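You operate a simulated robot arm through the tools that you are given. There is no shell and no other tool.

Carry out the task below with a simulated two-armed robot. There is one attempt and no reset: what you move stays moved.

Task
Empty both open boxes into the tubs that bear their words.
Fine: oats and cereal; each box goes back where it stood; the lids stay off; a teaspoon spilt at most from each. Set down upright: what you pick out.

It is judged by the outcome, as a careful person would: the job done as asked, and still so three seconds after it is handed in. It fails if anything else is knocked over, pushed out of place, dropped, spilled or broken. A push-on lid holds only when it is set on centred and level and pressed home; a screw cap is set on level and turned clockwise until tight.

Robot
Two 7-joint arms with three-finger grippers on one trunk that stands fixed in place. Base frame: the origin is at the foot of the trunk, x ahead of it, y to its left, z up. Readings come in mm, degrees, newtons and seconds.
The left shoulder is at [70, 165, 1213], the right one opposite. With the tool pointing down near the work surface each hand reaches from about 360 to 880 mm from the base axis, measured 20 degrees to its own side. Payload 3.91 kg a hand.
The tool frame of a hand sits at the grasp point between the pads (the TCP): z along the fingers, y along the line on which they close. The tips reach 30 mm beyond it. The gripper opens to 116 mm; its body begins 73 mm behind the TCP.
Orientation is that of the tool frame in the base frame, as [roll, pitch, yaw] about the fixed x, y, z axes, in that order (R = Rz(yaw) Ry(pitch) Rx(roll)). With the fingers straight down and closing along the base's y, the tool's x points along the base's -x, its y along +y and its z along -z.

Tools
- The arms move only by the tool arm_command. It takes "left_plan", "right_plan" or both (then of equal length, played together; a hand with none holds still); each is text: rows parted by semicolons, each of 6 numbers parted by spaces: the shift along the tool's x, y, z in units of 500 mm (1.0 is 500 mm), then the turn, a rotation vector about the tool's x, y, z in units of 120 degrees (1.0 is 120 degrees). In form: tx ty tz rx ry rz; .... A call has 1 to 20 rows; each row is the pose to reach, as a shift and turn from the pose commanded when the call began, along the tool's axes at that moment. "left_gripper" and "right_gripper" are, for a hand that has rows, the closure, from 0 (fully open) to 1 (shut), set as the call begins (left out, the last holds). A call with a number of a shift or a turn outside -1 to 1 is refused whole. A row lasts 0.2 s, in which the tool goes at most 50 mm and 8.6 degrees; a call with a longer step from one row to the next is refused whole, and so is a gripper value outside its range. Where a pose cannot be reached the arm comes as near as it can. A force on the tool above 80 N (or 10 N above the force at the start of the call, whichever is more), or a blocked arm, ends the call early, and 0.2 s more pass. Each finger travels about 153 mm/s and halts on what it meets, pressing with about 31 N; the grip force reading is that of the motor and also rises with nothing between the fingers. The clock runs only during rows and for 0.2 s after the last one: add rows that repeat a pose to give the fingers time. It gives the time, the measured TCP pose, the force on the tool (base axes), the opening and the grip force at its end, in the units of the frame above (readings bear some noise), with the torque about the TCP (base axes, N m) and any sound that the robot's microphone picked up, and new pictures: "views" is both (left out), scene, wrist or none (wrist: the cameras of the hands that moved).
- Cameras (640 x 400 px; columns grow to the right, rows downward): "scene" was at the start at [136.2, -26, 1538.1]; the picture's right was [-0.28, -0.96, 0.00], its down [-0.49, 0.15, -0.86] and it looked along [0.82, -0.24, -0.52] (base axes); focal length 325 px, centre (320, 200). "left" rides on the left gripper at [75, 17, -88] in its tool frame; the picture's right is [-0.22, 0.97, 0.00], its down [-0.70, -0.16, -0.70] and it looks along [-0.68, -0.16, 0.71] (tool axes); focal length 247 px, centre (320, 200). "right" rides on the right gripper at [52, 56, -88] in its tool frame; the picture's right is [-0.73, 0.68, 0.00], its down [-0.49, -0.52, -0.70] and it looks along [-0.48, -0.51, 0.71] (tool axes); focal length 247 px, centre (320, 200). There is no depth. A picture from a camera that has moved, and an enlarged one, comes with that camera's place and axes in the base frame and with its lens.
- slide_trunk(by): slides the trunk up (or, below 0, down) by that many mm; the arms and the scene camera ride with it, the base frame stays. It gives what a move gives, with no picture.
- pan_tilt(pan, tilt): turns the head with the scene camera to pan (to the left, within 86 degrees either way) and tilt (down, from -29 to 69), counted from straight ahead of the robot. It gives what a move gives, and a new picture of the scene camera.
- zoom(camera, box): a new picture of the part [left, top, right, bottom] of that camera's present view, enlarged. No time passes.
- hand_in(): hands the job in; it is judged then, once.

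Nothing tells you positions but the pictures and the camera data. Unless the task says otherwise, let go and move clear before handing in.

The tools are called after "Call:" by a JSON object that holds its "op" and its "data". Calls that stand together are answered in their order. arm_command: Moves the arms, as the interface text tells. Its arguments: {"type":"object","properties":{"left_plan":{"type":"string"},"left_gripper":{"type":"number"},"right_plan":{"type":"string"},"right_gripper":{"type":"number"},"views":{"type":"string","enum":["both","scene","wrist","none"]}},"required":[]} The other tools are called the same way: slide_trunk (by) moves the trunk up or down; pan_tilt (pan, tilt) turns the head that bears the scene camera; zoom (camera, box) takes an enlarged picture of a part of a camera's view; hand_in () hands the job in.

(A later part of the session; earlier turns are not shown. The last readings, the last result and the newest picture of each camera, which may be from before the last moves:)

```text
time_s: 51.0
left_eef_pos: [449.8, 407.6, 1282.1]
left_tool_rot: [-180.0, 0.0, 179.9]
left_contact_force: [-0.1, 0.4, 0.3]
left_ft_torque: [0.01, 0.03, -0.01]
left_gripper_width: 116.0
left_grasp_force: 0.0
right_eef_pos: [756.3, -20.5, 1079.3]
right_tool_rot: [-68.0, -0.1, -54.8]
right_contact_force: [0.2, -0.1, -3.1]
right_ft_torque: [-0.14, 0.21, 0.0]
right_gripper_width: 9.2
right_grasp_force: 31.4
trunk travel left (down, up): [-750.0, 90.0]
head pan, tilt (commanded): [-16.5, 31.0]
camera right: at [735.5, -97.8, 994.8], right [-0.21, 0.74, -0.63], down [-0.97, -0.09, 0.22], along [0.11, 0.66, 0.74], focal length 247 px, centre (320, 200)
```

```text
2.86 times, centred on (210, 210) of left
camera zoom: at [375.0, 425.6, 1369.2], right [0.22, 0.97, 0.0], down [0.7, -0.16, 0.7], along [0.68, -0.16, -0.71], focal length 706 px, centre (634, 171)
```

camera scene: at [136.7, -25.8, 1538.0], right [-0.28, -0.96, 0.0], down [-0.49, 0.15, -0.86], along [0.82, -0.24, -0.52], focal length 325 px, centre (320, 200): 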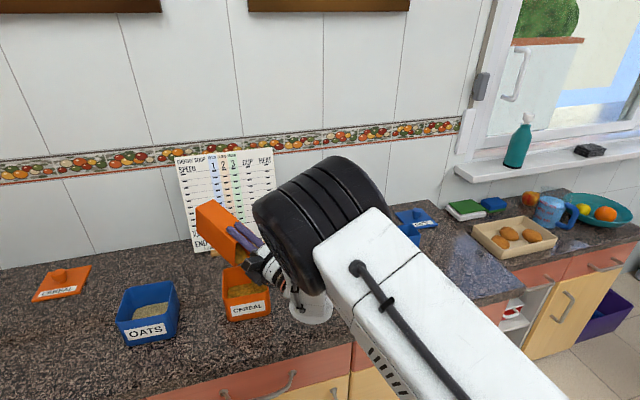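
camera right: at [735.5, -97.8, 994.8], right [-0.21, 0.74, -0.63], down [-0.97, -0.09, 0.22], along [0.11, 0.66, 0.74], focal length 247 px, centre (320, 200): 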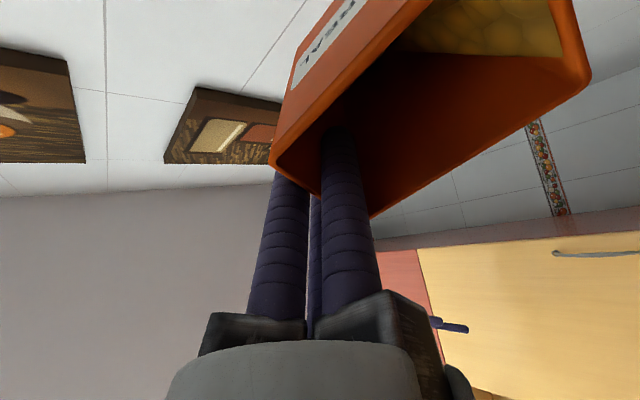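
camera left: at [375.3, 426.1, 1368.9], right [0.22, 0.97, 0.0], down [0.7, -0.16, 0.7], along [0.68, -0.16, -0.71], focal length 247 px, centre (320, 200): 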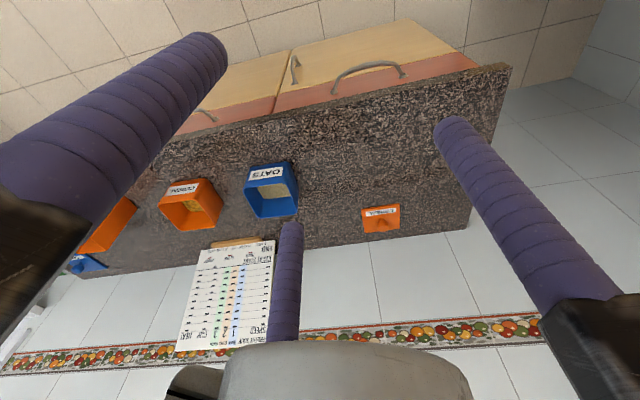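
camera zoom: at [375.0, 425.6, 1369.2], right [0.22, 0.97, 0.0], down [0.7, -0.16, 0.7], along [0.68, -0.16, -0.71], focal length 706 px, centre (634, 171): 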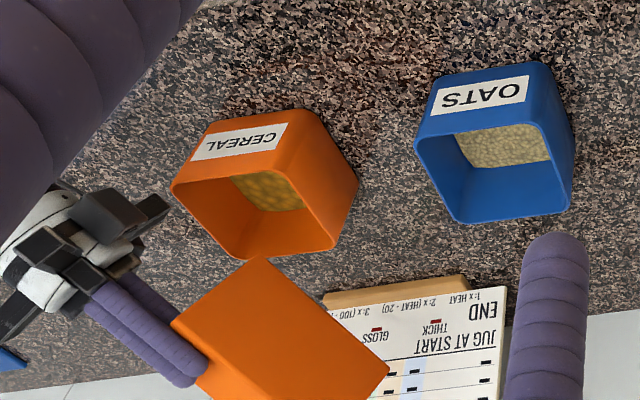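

The flow pauses when I hold the tilt, so it follows the angle. I'll go on to 120°, raising slightly for hand clearance over the tub rim.

Call:
{"op": "arm_command", "data": {"right_plan": "0 -0.0042 -0.0025 0.0111 0 0; 0 -0.0084 -0.0051 0.0222 0 0; 0 -0.0127 -0.0076 0.0333 0 0; 0 -0.0169 -0.0101 0.0444 0 0; 0 -0.0211 -0.0127 0.0556 0 0; 0 -0.0253 -0.0152 0.0667 0 0; 0 -0.0253 -0.0152 0.0667 0 0; 0 -0.0253 -0.0152 0.0667 0 0", "views": "wrist"}}

Call:
{"op": "zoom", "data": {"camera": "scene", "box": [180, 190, 320, 340]}}

Call:
{"op": "zoom", "data": {"camera": "left", "box": [130, 140, 290, 280]}}

```text
time_s: 52.8
left_eef_pos: [450.8, 408.2, 1281.4]
left_tool_rot: [179.9, -0.1, -180.0]
left_contact_force: [-0.4, 0.1, 1.0]
left_ft_torque: [-0.01, -0.03, 0.0]
left_gripper_width: 116.0
left_grasp_force: 0.0
right_eef_pos: [746.0, -26.7, 1089.2]
right_tool_rot: [-60.0, -0.1, -54.8]
right_contact_force: [0.7, -0.7, -2.9]
right_ft_torque: [-0.16, 0.21, 0.03]
right_gripper_width: 9.5
right_grasp_force: 31.2
trunk travel left (down, up): [-750.0, 90.0]
head pan, tilt (commanded): [-16.5, 31.0]
camera right: at [736.5, -97.0, 996.1], right [-0.14, 0.79, -0.59], down [-0.99, -0.1, 0.1], along [0.02, 0.6, 0.8], focal length 247 px, centre (320, 200)
```

right: 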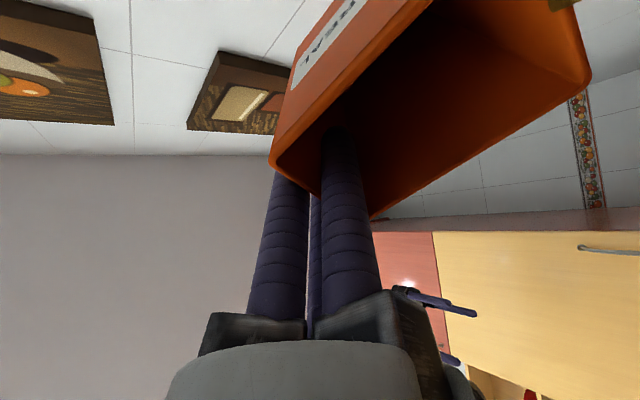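

```text
2.67 times, centred on (250, 265) of scene
camera zoom: at [136.7, -25.7, 1538.0], right [-0.28, -0.96, 0.0], down [-0.49, 0.15, -0.86], along [0.82, -0.24, -0.52], focal length 866 px, centre (507, 27)
```

zoom: 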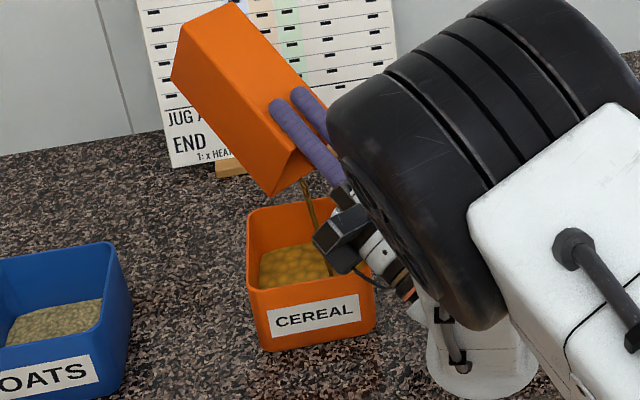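

```text
2.86 times, centred on (210, 210) of left
camera zoom: at [375.0, 425.6, 1369.2], right [0.22, 0.97, 0.0], down [0.7, -0.16, 0.7], along [0.68, -0.16, -0.71], focal length 706 px, centre (634, 171)
```

zoom: 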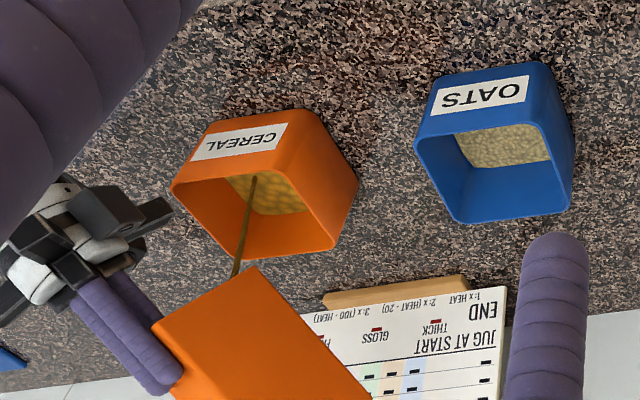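

Call:
{"op": "arm_command", "data": {"right_plan": "0 0 0 0 0 0; 0 0 0 0 0 0; 0 0 0 0 0 0; 0 0 0 0 0 0; 0 0 0 0 0 0", "views": "wrist"}}

Call:
{"op": "zoom", "data": {"camera": "scene", "box": [200, 220, 300, 330]}}

Call:
{"op": "zoom", "data": {"camera": "left", "box": [130, 140, 290, 280]}}

```text
time_s: 54.0
left_eef_pos: [450.3, 407.5, 1281.1]
left_tool_rot: [180.0, 0.1, -180.0]
left_contact_force: [0.1, 0.1, -1.0]
left_ft_torque: [0.01, -0.02, -0.01]
left_gripper_width: 116.2
left_grasp_force: 0.1
right_eef_pos: [746.6, -26.1, 1089.0]
right_tool_rot: [-60.0, -0.1, -54.9]
right_contact_force: [-0.9, -0.1, -2.4]
right_ft_torque: [-0.13, 0.19, 0.0]
right_gripper_width: 9.2
right_grasp_force: 31.0
trunk travel left (down, up): [-750.0, 90.0]
head pan, tilt (commanded): [-16.5, 31.0]
camera right: at [736.5, -96.9, 996.2], right [-0.14, 0.79, -0.59], down [-0.99, -0.1, 0.1], along [0.02, 0.6, 0.8], focal length 247 px, centre (320, 200)
```

right: 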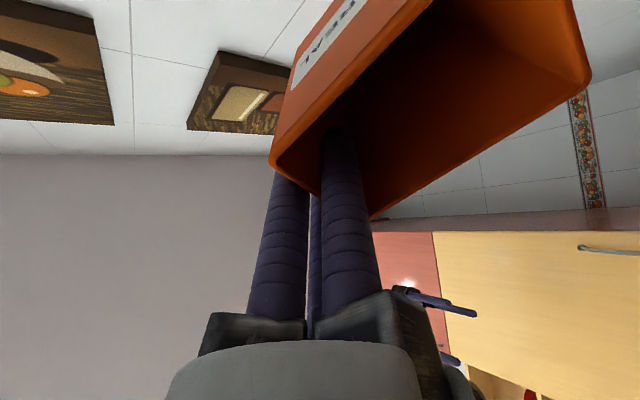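

```text
3.64 times, centred on (250, 275) of scene
camera zoom: at [136.7, -25.7, 1538.0], right [-0.28, -0.96, 0.0], down [-0.49, 0.15, -0.86], along [0.82, -0.24, -0.52], focal length 1181 px, centre (574, -73)
```

zoom: 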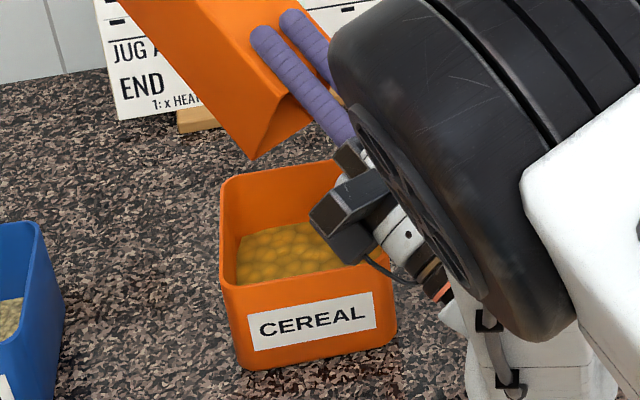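

```text
2.86 times, centred on (210, 210) of left
camera zoom: at [375.0, 425.6, 1369.2], right [0.22, 0.97, 0.0], down [0.7, -0.16, 0.7], along [0.68, -0.16, -0.71], focal length 706 px, centre (634, 171)
```

zoom: 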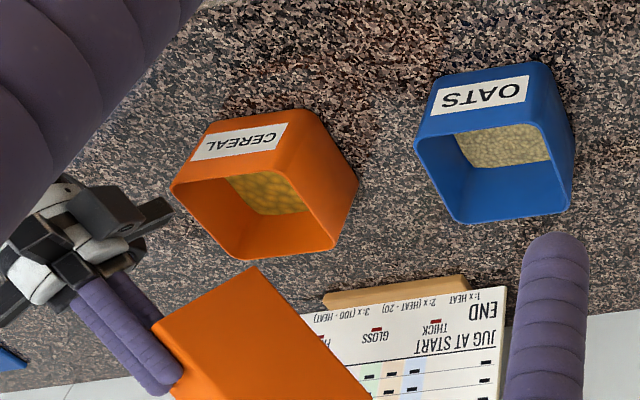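

Call:
{"op": "zoom", "data": {"camera": "right", "box": [260, 0, 600, 220]}}

Call:
{"op": "zoom", "data": {"camera": "scene", "box": [240, 220, 290, 270]}}

```text
1.82 times, centred on (430, 110) of right
camera zoom: at [736.5, -96.9, 996.2], right [-0.14, 0.79, -0.59], down [-0.99, -0.1, 0.1], along [0.02, 0.6, 0.8], focal length 449 px, centre (120, 364)
```

zoom: 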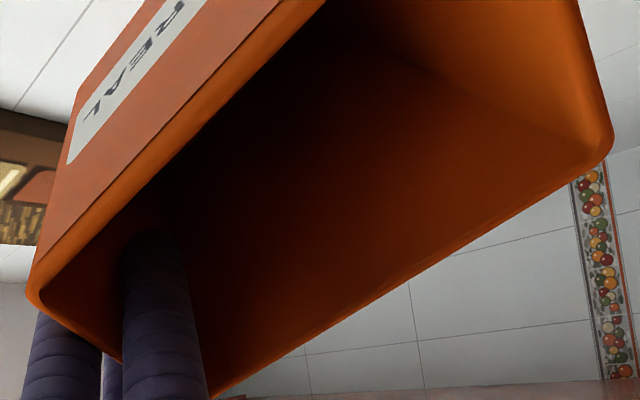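

```text
8.00 times, centred on (265, 245) of scene
camera zoom: at [136.7, -25.7, 1538.0], right [-0.28, -0.96, 0.0], down [-0.49, 0.15, -0.86], along [0.82, -0.24, -0.52], focal length 2599 px, centre (760, -160)
```

zoom: 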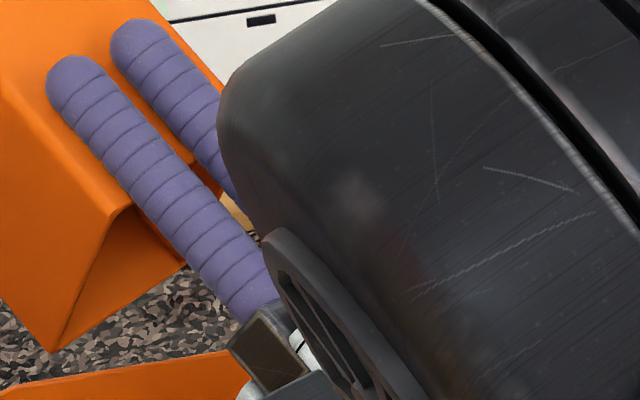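

The box looks empty at 120°; I'll tip it on to 132° briefly to let any last bits fall before going back.

Call:
{"op": "arm_command", "data": {"right_plan": "0 -0.004 -0.0046 0.02 0 0; 0 -0.0081 -0.0092 0.04 0 0; 0 -0.0121 -0.0138 0.06 0 0; 0 -0.0162 -0.0184 0.08 0 0; 0 -0.0202 -0.023 0.1 0 0; 0 -0.0202 -0.023 0.1 0 0; 0 -0.0202 -0.023 0.1 0 0; 0 -0.0202 -0.023 0.1 0 0", "views": "wrist"}}

Call:
{"op": "zoom", "data": {"camera": "scene", "box": [190, 200, 310, 330]}}

Call:
{"op": "zoom", "data": {"camera": "left", "box": [130, 140, 290, 280]}}

Call:
{"op": "zoom", "data": {"camera": "right", "box": [260, 0, 600, 220]}}

```text
time_s: 55.8
left_eef_pos: [450.3, 407.7, 1282.0]
left_tool_rot: [179.9, 0.0, 180.0]
left_contact_force: [-0.3, -1.0, -0.1]
left_ft_torque: [-0.01, -0.04, 0.02]
left_gripper_width: 116.0
left_grasp_force: 0.0
right_eef_pos: [733.2, -36.6, 1091.1]
right_tool_rot: [-48.0, -0.1, -54.8]
right_contact_force: [0.3, 0.5, -3.1]
right_ft_torque: [-0.15, 0.25, 0.04]
right_gripper_width: 9.4
right_grasp_force: 31.3
trunk travel left (down, up): [-750.0, 90.0]
head pan, tilt (commanded): [-16.5, 31.0]
camera right: at [740.7, -94.7, 991.3], right [-0.05, 0.86, -0.51], down [-0.99, -0.1, -0.08], along [-0.12, 0.5, 0.86], focal length 247 px, centre (320, 200)
```

right: 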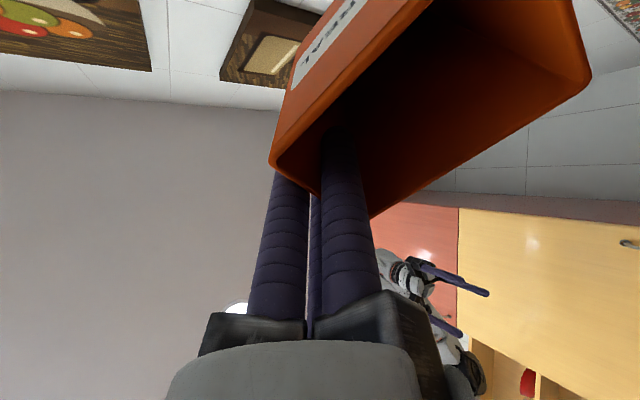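

```text
3.08 times, centred on (250, 265) of scene
camera zoom: at [136.7, -25.7, 1538.0], right [-0.28, -0.96, 0.0], down [-0.49, 0.15, -0.86], along [0.82, -0.24, -0.52], focal length 1000 px, centre (535, 0)
```

zoom: 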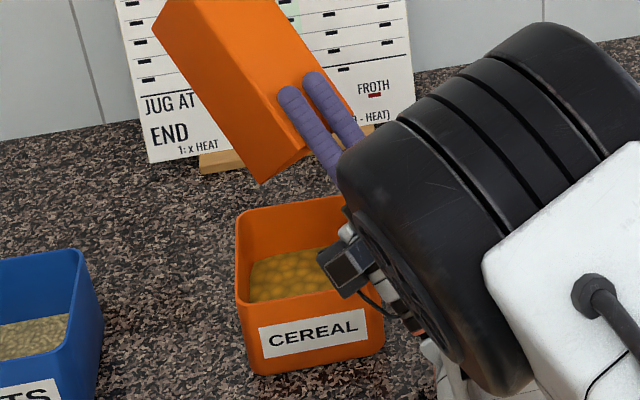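

```text
2.86 times, centred on (210, 210) of left
camera zoom: at [375.0, 425.6, 1369.2], right [0.22, 0.97, 0.0], down [0.7, -0.16, 0.7], along [0.68, -0.16, -0.71], focal length 706 px, centre (634, 171)
```

zoom: 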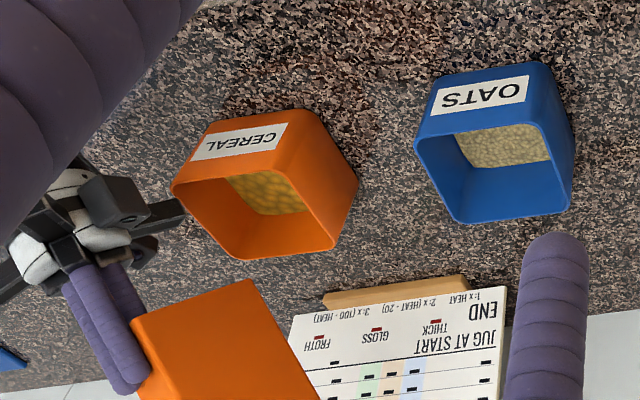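

```text
1.82 times, centred on (430, 110) of right
camera zoom: at [740.7, -94.7, 991.3], right [-0.05, 0.86, -0.51], down [-0.99, -0.1, -0.08], along [-0.12, 0.5, 0.86], focal length 449 px, centre (120, 364)
```

zoom: 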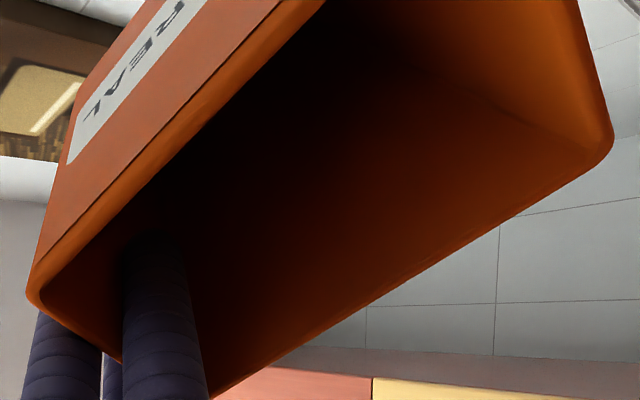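

No more comes out and nothing landed on the counter. Now I lift away and bring the empty box back upright.

Call:
{"op": "arm_command", "data": {"right_plan": "0.01 -0.0137 0.018 -0.0594 0 0; 0.02 -0.0274 0.036 -0.1188 0 0; 0.03 -0.0411 0.0541 -0.1781 0 0; 0.0401 -0.0548 0.0721 -0.2375 0 0; 0.0501 -0.0685 0.0901 -0.2969 0 0; 0.0601 -0.0822 0.1081 -0.3563 0 0; 0.0702 -0.0959 0.1262 -0.4156 0 0; 0.0802 -0.1096 0.1442 -0.475 0 0; 0.0802 -0.1096 0.1442 -0.475 0 0", "views": "scene"}}

```text
time_s: 57.4
left_eef_pos: [449.9, 406.7, 1282.9]
left_tool_rot: [-180.0, 0.1, -180.0]
left_contact_force: [1.0, 0.1, 0.2]
left_ft_torque: [0.0, -0.03, 0.03]
left_gripper_width: 116.2
left_grasp_force: 0.0
right_eef_pos: [752.8, -82.8, 1054.8]
right_tool_rot: [-101.8, 6.9, -57.7]
right_contact_force: [-0.7, -1.6, 1.7]
right_ft_torque: [0.14, -0.15, -0.08]
right_gripper_width: 9.9
right_grasp_force: 31.3
trunk travel left (down, up): [-750.0, 90.0]
head pan, tilt (commanded): [-16.5, 31.0]
stopped in row 7 (right hand): the arm was blocked; the commanded pose is now the measured one
camera scene: at [135.8, -26.5, 1538.2], right [-0.28, -0.96, 0.0], down [-0.49, 0.15, -0.86], along [0.82, -0.24, -0.52], focal length 325 px, centre (320, 200)
```

scene: 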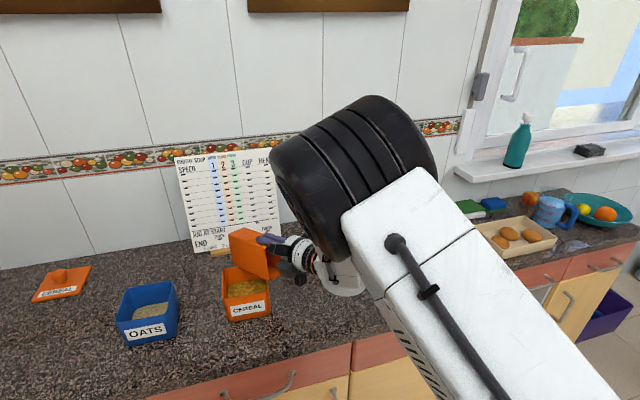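

The arm ran into a joint limit and sagged downward instead of rising; the box's lower edge may be touching the tub. I'll look closely before moving anything.

Call:
{"op": "zoom", "data": {"camera": "scene", "box": [190, 210, 330, 340]}}

Call:
{"op": "zoom", "data": {"camera": "left", "box": [110, 120, 290, 280]}}

Call:
{"op": "zoom", "data": {"camera": "right", "box": [0, 0, 640, 400]}}

```text
3.08 times, centred on (260, 275) of scene
camera zoom: at [135.8, -26.5, 1538.2], right [-0.28, -0.96, 0.0], down [-0.49, 0.15, -0.86], along [0.82, -0.24, -0.52], focal length 1000 px, centre (505, -31)
```

zoom: 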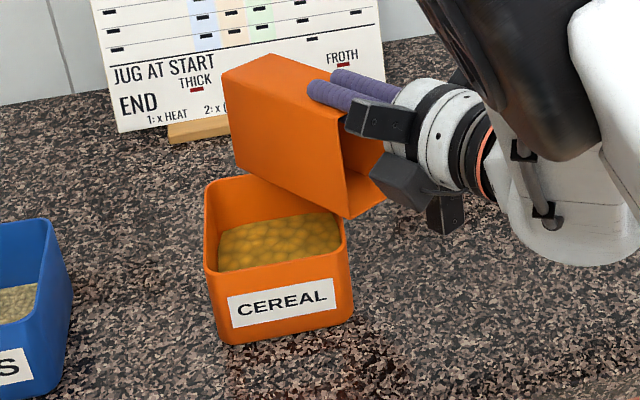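

```text
2.50 times, centred on (200, 200) of left
camera zoom: at [374.2, 424.9, 1369.8], right [0.22, 0.97, 0.0], down [0.7, -0.16, 0.7], along [0.68, -0.16, -0.71], focal length 617 px, centre (620, 200)
```

zoom: 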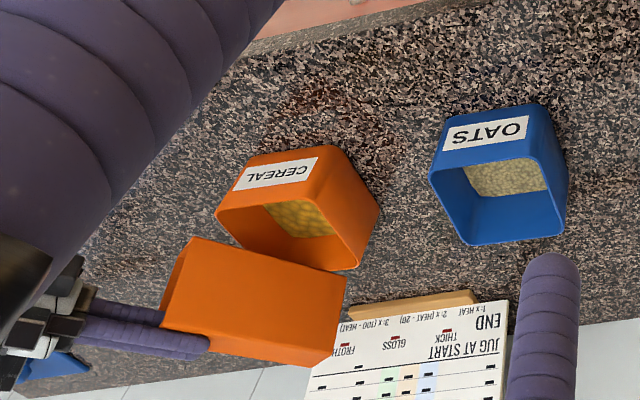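

```text
1.00 times, centred on (320, 200) of right (not enlarged: the box is as wide or as high as the picture)
camera zoom: at [695.9, -174.5, 1012.4], right [-0.55, 0.61, -0.57], down [-0.7, 0.03, 0.71], along [0.45, 0.79, 0.41], focal length 247 px, centre (320, 200)
```

zoom: 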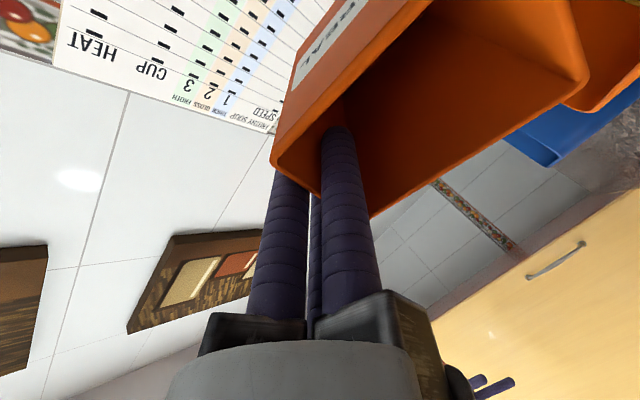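

Call:
{"op": "zoom", "data": {"camera": "scene", "box": [210, 255, 290, 330]}}

```text
5.33 times, centred on (250, 292) of scene
camera zoom: at [135.8, -26.5, 1538.2], right [-0.28, -0.96, 0.0], down [-0.49, 0.15, -0.86], along [0.82, -0.24, -0.52], focal length 1733 px, centre (693, -293)
```

zoom: 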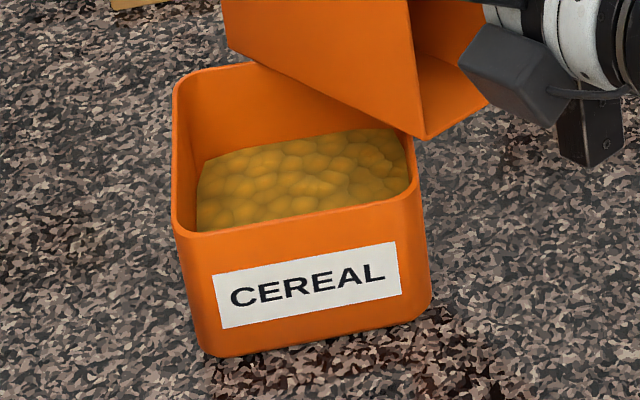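

The tub hasn't shifted (same pixels as before), so the box is only resting lightly against its back rim. I'll lift straight up a little first and see whether the arm follows.

Call:
{"op": "arm_command", "data": {"right_plan": "-0.0024 -0.0195 -0.0041 0 0 0; -0.0048 -0.0389 -0.0081 0 0 0; -0.0072 -0.0584 -0.0122 0 0 0; -0.0096 -0.0778 -0.0162 0 0 0", "views": "scene"}}

Call:
{"op": "zoom", "data": {"camera": "scene", "box": [190, 190, 330, 330]}}

```text
time_s: 58.4
left_eef_pos: [448.4, 408.2, 1281.1]
left_tool_rot: [179.9, 0.0, 179.9]
left_contact_force: [0.0, 0.1, 0.2]
left_ft_torque: [0.01, -0.01, 0.0]
left_gripper_width: 116.3
left_grasp_force: 0.1
right_eef_pos: [754.1, -97.5, 1079.9]
right_tool_rot: [-102.6, 8.3, -59.2]
right_contact_force: [0.8, 0.0, -4.0]
right_ft_torque: [-0.09, 0.12, -0.03]
right_gripper_width: 9.4
right_grasp_force: 31.6
trunk travel left (down, up): [-750.0, 90.0]
head pan, tilt (commanded): [-16.5, 31.0]
camera scene: at [136.4, -26.0, 1538.0], right [-0.28, -0.96, 0.0], down [-0.49, 0.15, -0.86], along [0.82, -0.24, -0.52], focal length 325 px, centre (320, 200)
```

scene: 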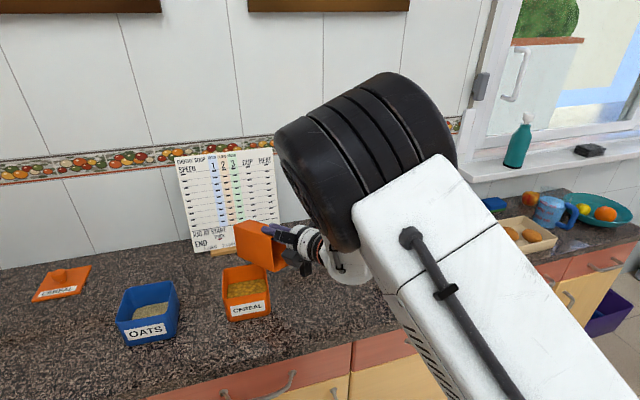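

```text
2.86 times, centred on (260, 260) of scene
camera zoom: at [136.4, -26.0, 1538.0], right [-0.28, -0.96, 0.0], down [-0.49, 0.15, -0.86], along [0.82, -0.24, -0.52], focal length 928 px, centre (491, 29)
```

zoom: 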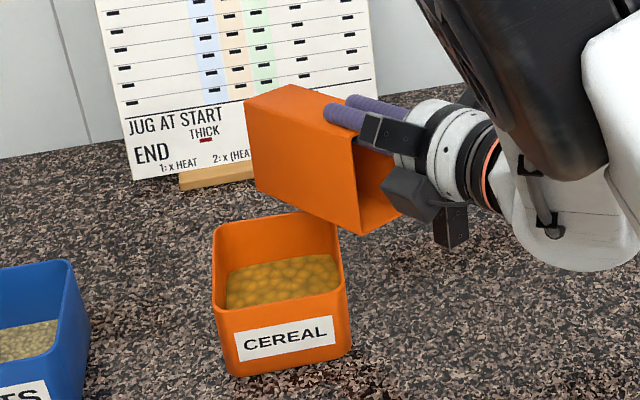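

The box is clear of the tub again (no contact force) and the tub is undisturbed. I'll slide the hand to the right, away from the tub where there's open counter, before untilting.

Call:
{"op": "arm_command", "data": {"right_plan": "0.0244 -0.0035 -0.0229 0 0 0; 0.0487 -0.007 -0.0458 0 0 0; 0.0731 -0.0105 -0.0688 0 0 0; 0.0974 -0.014 -0.0917 0 0 0; 0.1218 -0.0175 -0.1146 0 0 0; 0.1218 -0.0175 -0.1146 0 0 0", "views": "scene"}}

```text
time_s: 59.8
left_eef_pos: [449.2, 408.2, 1280.8]
left_tool_rot: [-180.0, 0.0, 179.9]
left_contact_force: [0.3, -1.0, 0.1]
left_ft_torque: [-0.03, 0.02, 0.05]
left_gripper_width: 115.8
left_grasp_force: 0.1
right_eef_pos: [741.7, -160.8, 1107.6]
right_tool_rot: [-101.9, 6.6, -57.6]
right_contact_force: [0.0, 1.0, -2.9]
right_ft_torque: [-0.08, 0.14, -0.01]
right_gripper_width: 9.7
right_grasp_force: 31.3
trunk travel left (down, up): [-750.0, 90.0]
head pan, tilt (commanded): [-16.5, 31.0]
camera scene: at [136.6, -25.1, 1538.0], right [-0.28, -0.96, 0.0], down [-0.49, 0.15, -0.86], along [0.82, -0.24, -0.52], focal length 325 px, centre (320, 200)
```

scene: 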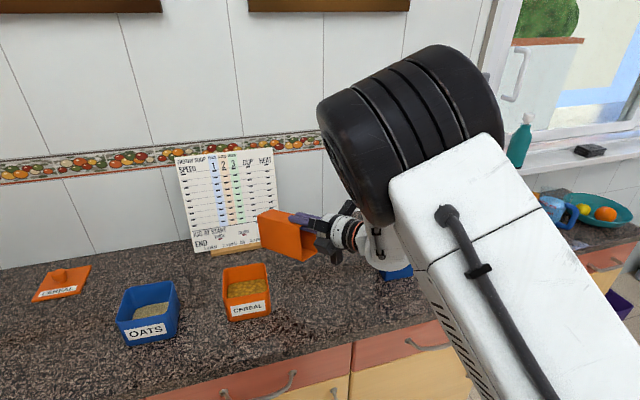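

Call:
{"op": "arm_command", "data": {"right_plan": "0.0022 -0.0155 -0.0077 -0.065 0 0; 0.0045 -0.031 -0.0153 -0.13 0 0; 0.0067 -0.0466 -0.023 -0.195 0 0; 0.009 -0.0621 -0.0306 -0.26 0 0; 0.0112 -0.0776 -0.0383 -0.325 0 0; 0.0134 -0.0931 -0.046 -0.39 0 0; 0.0157 -0.1086 -0.0536 -0.455 0 0; 0.0179 -0.1242 -0.0613 -0.52 0 0; 0.0202 -0.1397 -0.0689 -0.585 0 0; 0.0224 -0.1552 -0.0766 -0.65 0 0; 0.0224 -0.1552 -0.0766 -0.65 0 0", "views": "both"}}

```text
time_s: 62.2
left_eef_pos: [449.6, 407.0, 1280.4]
left_tool_rot: [-179.9, 0.0, 179.9]
left_contact_force: [-0.4, 0.3, -0.1]
left_ft_torque: [0.0, -0.02, 0.02]
left_gripper_width: 115.9
left_grasp_force: 0.1
right_eef_pos: [739.0, -201.7, 1189.5]
right_tool_rot: [-179.5, 7.4, -58.4]
right_contact_force: [0.3, -0.1, -3.3]
right_ft_torque: [0.07, -0.13, 0.01]
right_gripper_width: 9.6
right_grasp_force: 31.0
right hand out of reach, approached as far as the arm can: row 10, 11
trunk travel left (down, up): [-750.0, 90.0]
head pan, tilt (commanded): [-16.5, 31.0]
camera scene: at [136.1, -26.3, 1538.1], right [-0.28, -0.96, 0.0], down [-0.49, 0.15, -0.86], along [0.82, -0.24, -0.52], focal length 325 px, centre (320, 200)
camera right: at [723.8, -284.5, 1270.4], right [-0.96, 0.26, 0.09], down [0.23, 0.61, 0.76], along [0.14, 0.75, -0.64], focal length 247 px, centre (320, 200)
```

scene: 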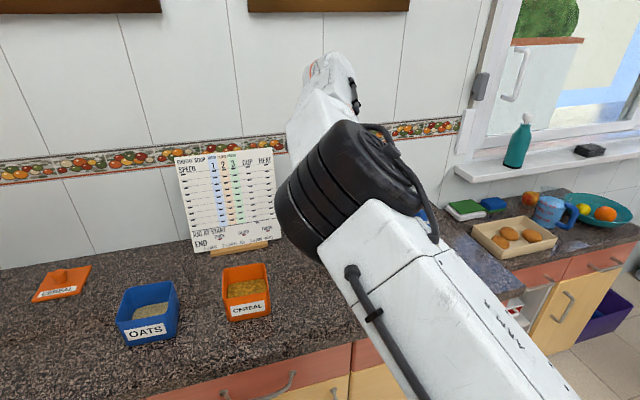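
right: 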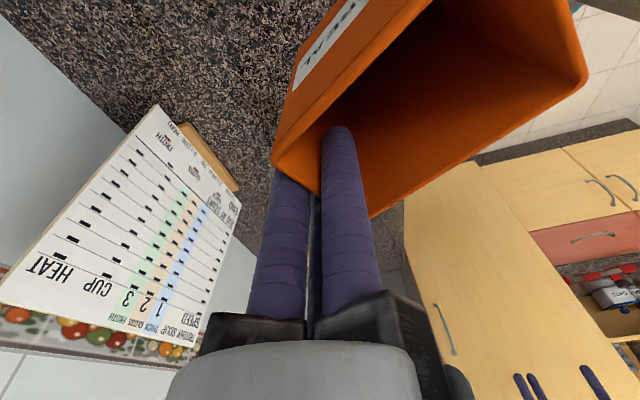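

The box is upright and visibly empty inside, but the arm is in an awkward elbow posture near its limit. I'll carry the box back toward the right arm's home area so it can unfold, and level the hand.

Call:
{"op": "arm_command", "data": {"right_plan": "0.0195 0.0485 -0.0231 0 0.0077 0; 0.0391 0.0969 -0.0463 0 0.0154 0; 0.0587 0.1454 -0.0694 0 0.0231 0; 0.0782 0.1938 -0.0925 0 0.0309 0; 0.0978 0.2423 -0.1156 0 0.0386 0; 0.1173 0.2907 -0.1388 0 0.0463 0; 0.1369 0.3392 -0.1619 0 0.054 0; 0.1564 0.3876 -0.185 0 0.0617 0; 0.1564 0.3876 -0.185 0 0.0617 0", "views": "both"}}

```text
time_s: 64.2
left_eef_pos: [451.0, 408.3, 1280.3]
left_tool_rot: [180.0, 0.0, 179.9]
left_contact_force: [0.9, 1.0, -0.1]
left_ft_torque: [-0.01, -0.01, 0.03]
left_gripper_width: 116.0
left_grasp_force: 0.1
right_eef_pos: [637.2, -399.6, 1263.6]
right_tool_rot: [-179.2, 0.5, -58.7]
right_contact_force: [-0.3, 0.3, -2.3]
right_ft_torque: [0.07, -0.13, 0.03]
right_gripper_width: 9.2
right_grasp_force: 30.8
right hand out of reach, approached as far as the arm can: row 1, 2, 3, 4, 5, 6, 7, 8, 9
trunk travel left (down, up): [-750.0, 90.0]
head pan, tilt (commanded): [-16.5, 31.0]
camera scene: at [137.0, -25.6, 1538.0], right [-0.28, -0.96, 0.0], down [-0.49, 0.15, -0.86], along [0.82, -0.24, -0.52], focal length 325 px, centre (320, 200)
camera right: at [615.8, -473.6, 1349.6], right [-0.96, 0.27, 0.0], down [0.19, 0.68, 0.71], along [0.2, 0.68, -0.7], focal length 247 px, centre (320, 200)
```

scene: 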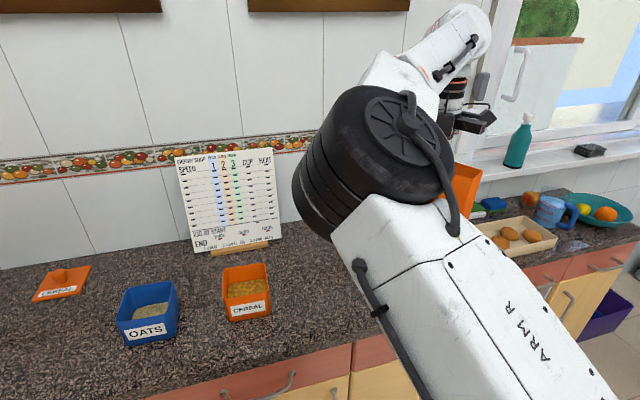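
right: 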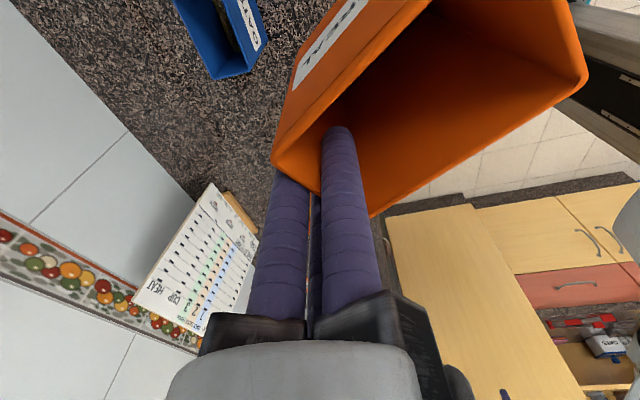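

The empty box is confirmed clean inside, but the elbow has folded inward. Turning the wrist back toward its original heading should unwind it; I'll do that here, high above the free counter.

Call:
{"op": "arm_command", "data": {"right_plan": "0 0 0 0 0 0.0667; 0 0 0 0 0 0.1333; 0 0 0 0 0 0.2; 0 0 0 0 0 0.2667; 0 0 0 0 0 0.3333; 0 0 0 0 0 0.4; 0 0 0 0 0 0.4667; 0 0 0 0 0 0.5333; 0 0 0 0 0 0.6; 0 0 0 0 0 0.6667; 0 0 0 0 0 0.7333; 0 0 0 0 0 0.8; 0 0 0 0 0 0.8667; 0 0 0 0 0 0.9333; 0 0 0 0 0 1.0; 0 0 0 0 0 1.0", "views": "both"}}

```text
time_s: 67.6
left_eef_pos: [451.5, 407.2, 1280.9]
left_tool_rot: [179.9, -0.1, 180.0]
left_contact_force: [0.0, 0.3, 0.1]
left_ft_torque: [-0.05, 0.01, 0.02]
left_gripper_width: 116.0
left_grasp_force: 0.0
right_eef_pos: [635.1, -399.7, 1263.2]
right_tool_rot: [179.4, 0.4, -179.1]
right_contact_force: [-0.5, 0.6, -3.1]
right_ft_torque: [-0.16, 0.0, 0.03]
right_gripper_width: 9.5
right_grasp_force: 31.0
trunk travel left (down, up): [-750.0, 90.0]
head pan, tilt (commanded): [-16.5, 31.0]
camera scene: at [136.6, -26.0, 1538.0], right [-0.28, -0.96, 0.0], down [-0.49, 0.15, -0.86], along [0.82, -0.24, -0.52], focal length 325 px, centre (320, 200)
camera right: at [582.0, -346.4, 1352.0], right [0.72, 0.69, 0.01], down [0.49, -0.52, 0.7], along [0.49, -0.5, -0.72], focal length 247 px, centre (320, 200)
```

scene: 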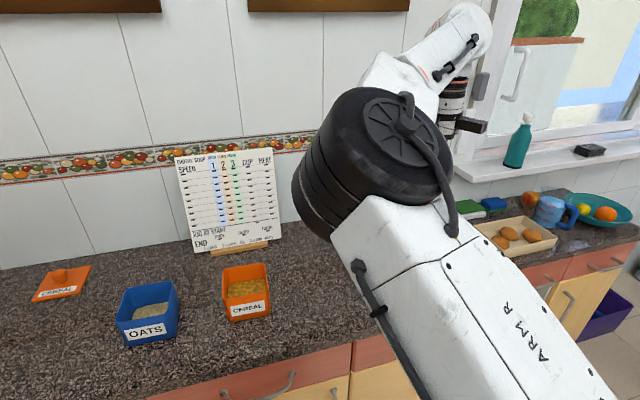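
right: 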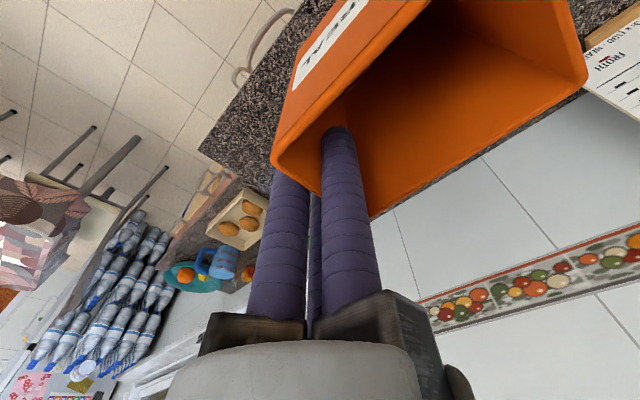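

Call:
{"op": "zoom", "data": {"camera": "right", "box": [220, 60, 420, 220]}}

Call:
{"op": "zoom", "data": {"camera": "right", "box": [260, 0, 620, 220]}}

```text
2.50 times, centred on (320, 140) of right
camera zoom: at [582.0, -346.4, 1352.0], right [0.72, 0.69, 0.01], down [0.49, -0.52, 0.7], along [0.49, -0.5, -0.72], focal length 617 px, centre (320, 350)
```

zoom: 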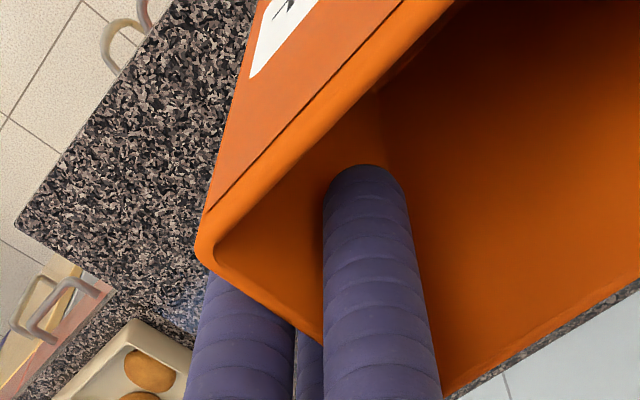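

```text
1.78 times, centred on (440, 110) of right
camera zoom: at [582.0, -346.4, 1352.0], right [0.72, 0.69, 0.01], down [0.49, -0.52, 0.7], along [0.49, -0.5, -0.72], focal length 439 px, centre (107, 360)
```

zoom: 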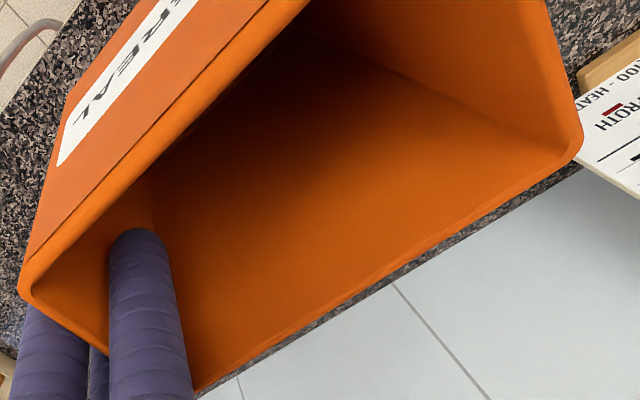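

The box tilted about 3° in my fingers from that brush with the tub; I'll compensate when setting down. Now moving above the spot where it stood.

Call:
{"op": "arm_command", "data": {"right_plan": "-0.0371 0.0286 0.0211 0 -0.0042 0.0096; -0.0742 0.0571 0.0421 0 -0.0083 0.0192; -0.1113 0.0857 0.0632 0 -0.0125 0.0287; -0.1483 0.1142 0.0843 0 -0.0167 0.0383; -0.1854 0.1428 0.1053 0 -0.0208 0.0479; -0.2225 0.1713 0.1264 0 -0.025 0.0575; -0.2225 0.1713 0.1264 0 -0.025 0.0575", "views": "both"}}

Call:
{"op": "zoom", "data": {"camera": "scene", "box": [300, 120, 440, 260]}}

Call:
{"op": "zoom", "data": {"camera": "left", "box": [0, 120, 180, 300]}}

```text
time_s: 69.2
left_eef_pos: [449.2, 407.0, 1282.1]
left_tool_rot: [-180.0, 0.0, 179.9]
left_contact_force: [-0.3, 0.0, 0.5]
left_ft_torque: [0.02, -0.02, -0.01]
left_gripper_width: 115.9
left_grasp_force: 0.0
right_eef_pos: [745.8, -297.2, 1204.7]
right_tool_rot: [-179.6, 3.5, 175.5]
right_contact_force: [-1.0, -0.1, -2.2]
right_ft_torque: [-0.14, 0.0, 0.01]
right_gripper_width: 9.3
right_grasp_force: 31.3
trunk travel left (down, up): [-750.0, 90.0]
head pan, tilt (commanded): [-16.5, 31.0]
camera scene: at [135.7, -26.2, 1538.1], right [-0.28, -0.96, 0.0], down [-0.49, 0.15, -0.86], along [0.82, -0.24, -0.52], focal length 325 px, centre (320, 200)
camera right: at [692.7, -236.5, 1289.1], right [0.78, 0.62, 0.04], down [0.4, -0.55, 0.73], along [0.48, -0.56, -0.68], focal length 247 px, centre (320, 200)
```

scene: 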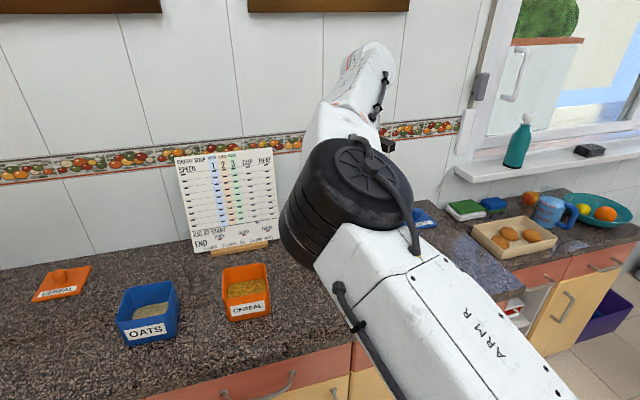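
right: 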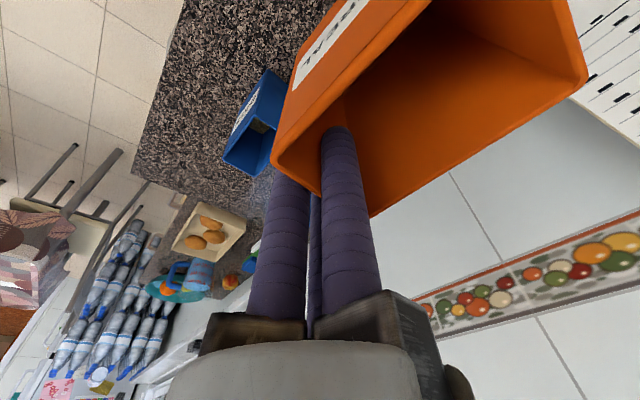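

```text
2.86 times, centred on (370, 190) of scene
camera zoom: at [135.7, -26.2, 1538.1], right [-0.28, -0.96, 0.0], down [-0.49, 0.15, -0.86], along [0.82, -0.24, -0.52], focal length 928 px, centre (177, 229)
```

zoom: 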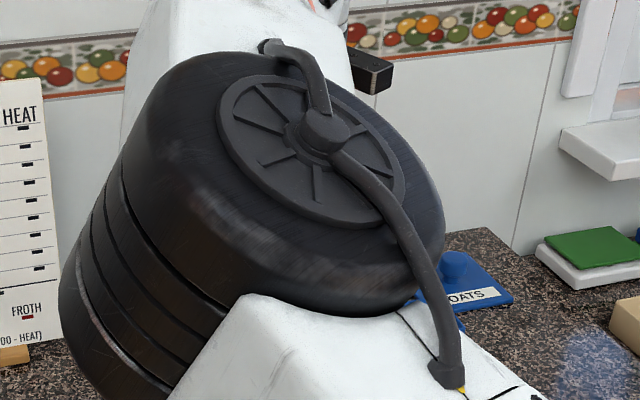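

```text
2.22 times, centred on (90, 210) of left
camera zoom: at [374.1, 425.1, 1369.6], right [0.22, 0.97, 0.0], down [0.7, -0.16, 0.7], along [0.68, -0.16, -0.71], focal length 549 px, centre (831, 178)
```

zoom: 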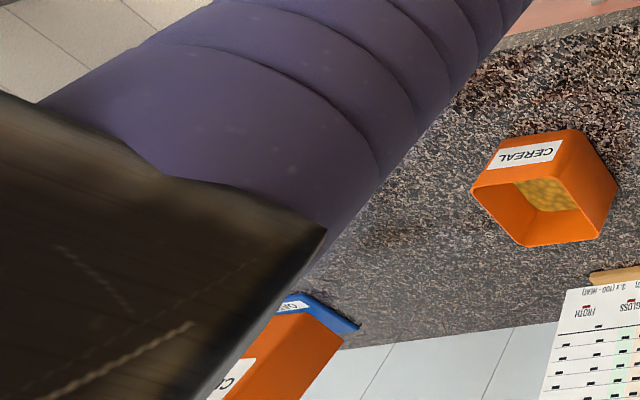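

The elbow now hides the scene camera's view of the spot. I'll turn the left hand's camera toward it for a side view while the right arm holds still.

Call:
{"op": "arm_command", "data": {"left_plan": "0 0 0 0 0 0.058; 0 0 0 0 0 0.116; 0 0 0 0 0 0.174; 0 0 0 0 0 0.232; 0 0 0 0 0 0.29; 0 0 0 0 0 0.29", "right_plan": "0 0 0 0 0 0; 0 0 0 0 0 0; 0 0 0 0 0 0; 0 0 0 0 0 0; 0 0 0 0 0 0; 0 0 0 0 0 0", "views": "both"}}

```text
time_s: 70.6
left_eef_pos: [449.4, 408.4, 1279.7]
left_tool_rot: [180.0, 0.0, 145.1]
left_contact_force: [-0.8, -0.2, 0.7]
left_ft_torque: [-0.01, 0.0, -0.01]
left_gripper_width: 116.1
left_grasp_force: 0.1
right_eef_pos: [746.6, -297.2, 1204.8]
right_tool_rot: [-179.8, 3.6, 175.5]
right_contact_force: [0.6, 1.0, -2.6]
right_ft_torque: [-0.13, 0.01, 0.05]
right_gripper_width: 9.3
right_grasp_force: 30.7
trunk travel left (down, up): [-750.0, 90.0]
head pan, tilt (commanded): [-16.5, 31.0]
camera scene: at [136.8, -25.9, 1538.0], right [-0.28, -0.96, 0.0], down [-0.49, 0.15, -0.86], along [0.82, -0.24, -0.52], focal length 325 px, centre (320, 200)
camera right: at [693.3, -236.0, 1289.3], right [0.78, 0.62, 0.04], down [0.4, -0.55, 0.73], along [0.48, -0.55, -0.68], focal length 247 px, centre (320, 200)
camera left: at [398.2, 465.2, 1369.4], right [0.74, 0.67, 0.0], down [0.48, -0.53, 0.7], along [0.47, -0.52, -0.71], focal length 247 px, centre (320, 200)
```

scene: 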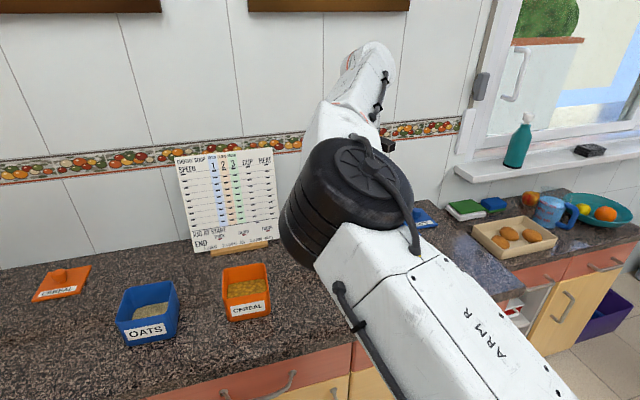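
right: 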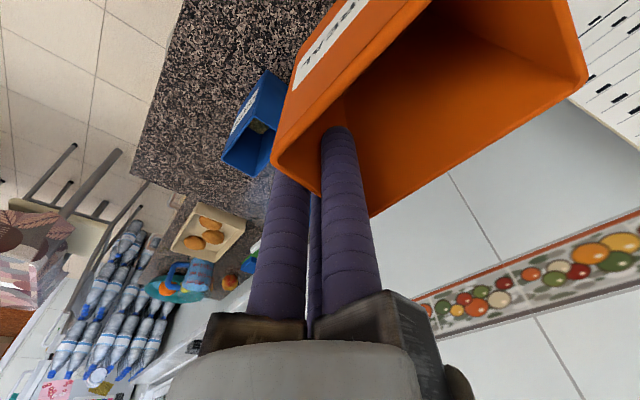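
left: 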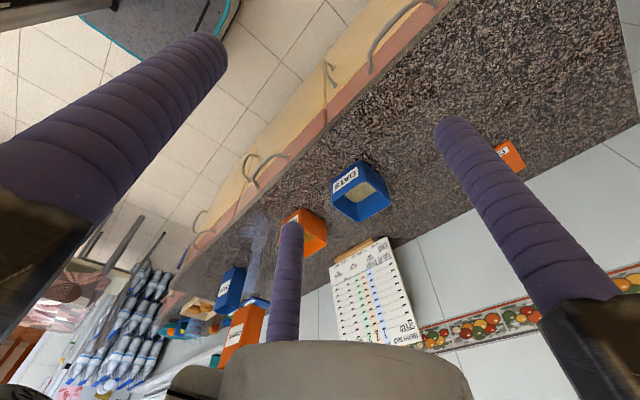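

Call:
{"op": "zoom", "data": {"camera": "left", "box": [190, 250, 290, 380]}}

Call:
{"op": "zoom", "data": {"camera": "right", "box": [220, 60, 420, 220]}}

```text
3.08 times, centred on (240, 315) of left
camera zoom: at [398.2, 465.2, 1369.4], right [0.74, 0.67, 0.0], down [0.48, -0.53, 0.7], along [0.47, -0.52, -0.71], focal length 760 px, centre (566, -154)
```

zoom: 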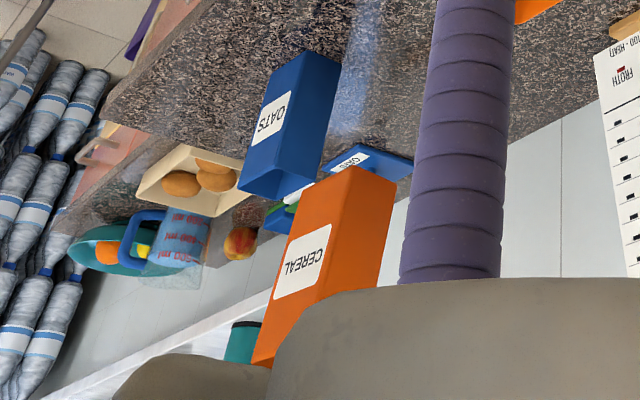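

```text
2.50 times, centred on (320, 140) of right
camera zoom: at [693.3, -236.0, 1289.3], right [0.78, 0.62, 0.04], down [0.4, -0.55, 0.73], along [0.48, -0.55, -0.68], focal length 617 px, centre (320, 350)
```

zoom: 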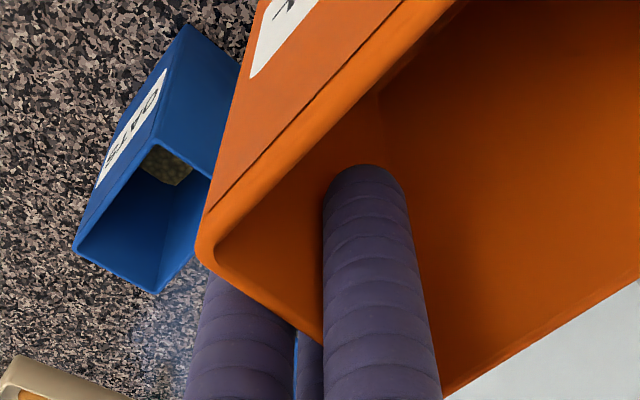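

The box looks upright in both side views. I'll align over its spot and lower it to just above the counter.

Call:
{"op": "arm_command", "data": {"right_plan": "0.0016 -0.0302 0 0 0 0.006; 0.0016 -0.0302 0 0 0 0.012; 0.0065 -0.0299 0.0778 0 0 0.012; 0.0114 -0.0297 0.1557 0 0 0.012; 0.0163 -0.0294 0.2335 0 0 0.012; 0.0212 -0.0292 0.3114 0 0 0.012; 0.0237 -0.029 0.35 0 0 0.012; 0.0261 -0.0289 0.38 0 0 0.012; 0.0261 -0.0289 0.38 0 0 0.012", "left_plan": "0 0 0 0 0 0; 0 0 0 0 0 0; 0 0 0 0 0 0; 0 0 0 0 0 0; 0 0 0 0 0 0; 0 0 0 0 0 0; 0 0 0 0 0 0; 0 0 0 0 0 0; 0 0 0 0 0 0", "views": "both"}}

Call:
{"op": "zoom", "data": {"camera": "left", "box": [190, 230, 290, 360]}}

```text
time_s: 72.6
left_eef_pos: [447.9, 406.9, 1280.5]
left_tool_rot: [180.0, 0.0, 145.2]
left_contact_force: [0.4, 0.0, 1.0]
left_ft_torque: [0.0, -0.03, 0.01]
left_gripper_width: 115.9
left_grasp_force: 0.0
right_eef_pos: [744.3, -310.5, 1015.3]
right_tool_rot: [-179.8, 3.4, 174.2]
right_contact_force: [-0.5, 0.3, -2.1]
right_ft_torque: [-0.1, 0.02, -0.01]
right_gripper_width: 9.1
right_grasp_force: 31.5
trunk travel left (down, up): [-750.0, 90.0]
head pan, tilt (commanded): [-16.5, 31.0]
camera scene: at [136.5, -26.0, 1538.0], right [-0.28, -0.96, 0.0], down [-0.49, 0.15, -0.86], along [0.82, -0.24, -0.52], focal length 325 px, centre (320, 200)
camera right: at [693.2, -248.7, 1099.4], right [0.8, 0.6, 0.04], down [0.39, -0.56, 0.73], along [0.46, -0.57, -0.68], focal length 247 px, centre (320, 200)
camera left: at [397.9, 464.9, 1369.5], right [0.74, 0.67, 0.0], down [0.48, -0.53, 0.7], along [0.47, -0.52, -0.71], focal length 247 px, centre (320, 200)
```

scene: 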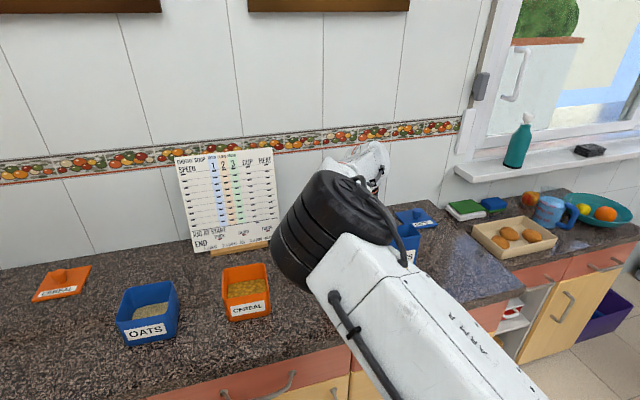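
right: 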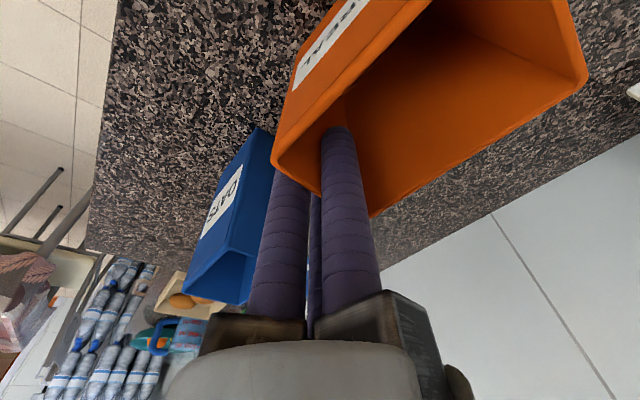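
left: 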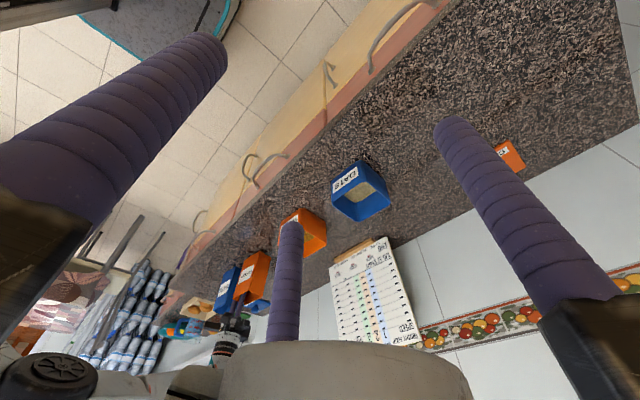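

```text
3.08 times, centred on (240, 295) of left
camera zoom: at [397.9, 464.9, 1369.5], right [0.74, 0.67, 0.0], down [0.48, -0.53, 0.7], along [0.47, -0.52, -0.71], focal length 760 px, centre (566, -92)
```

zoom: 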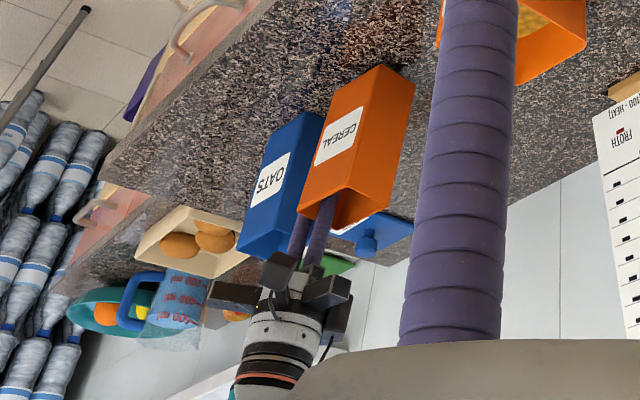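

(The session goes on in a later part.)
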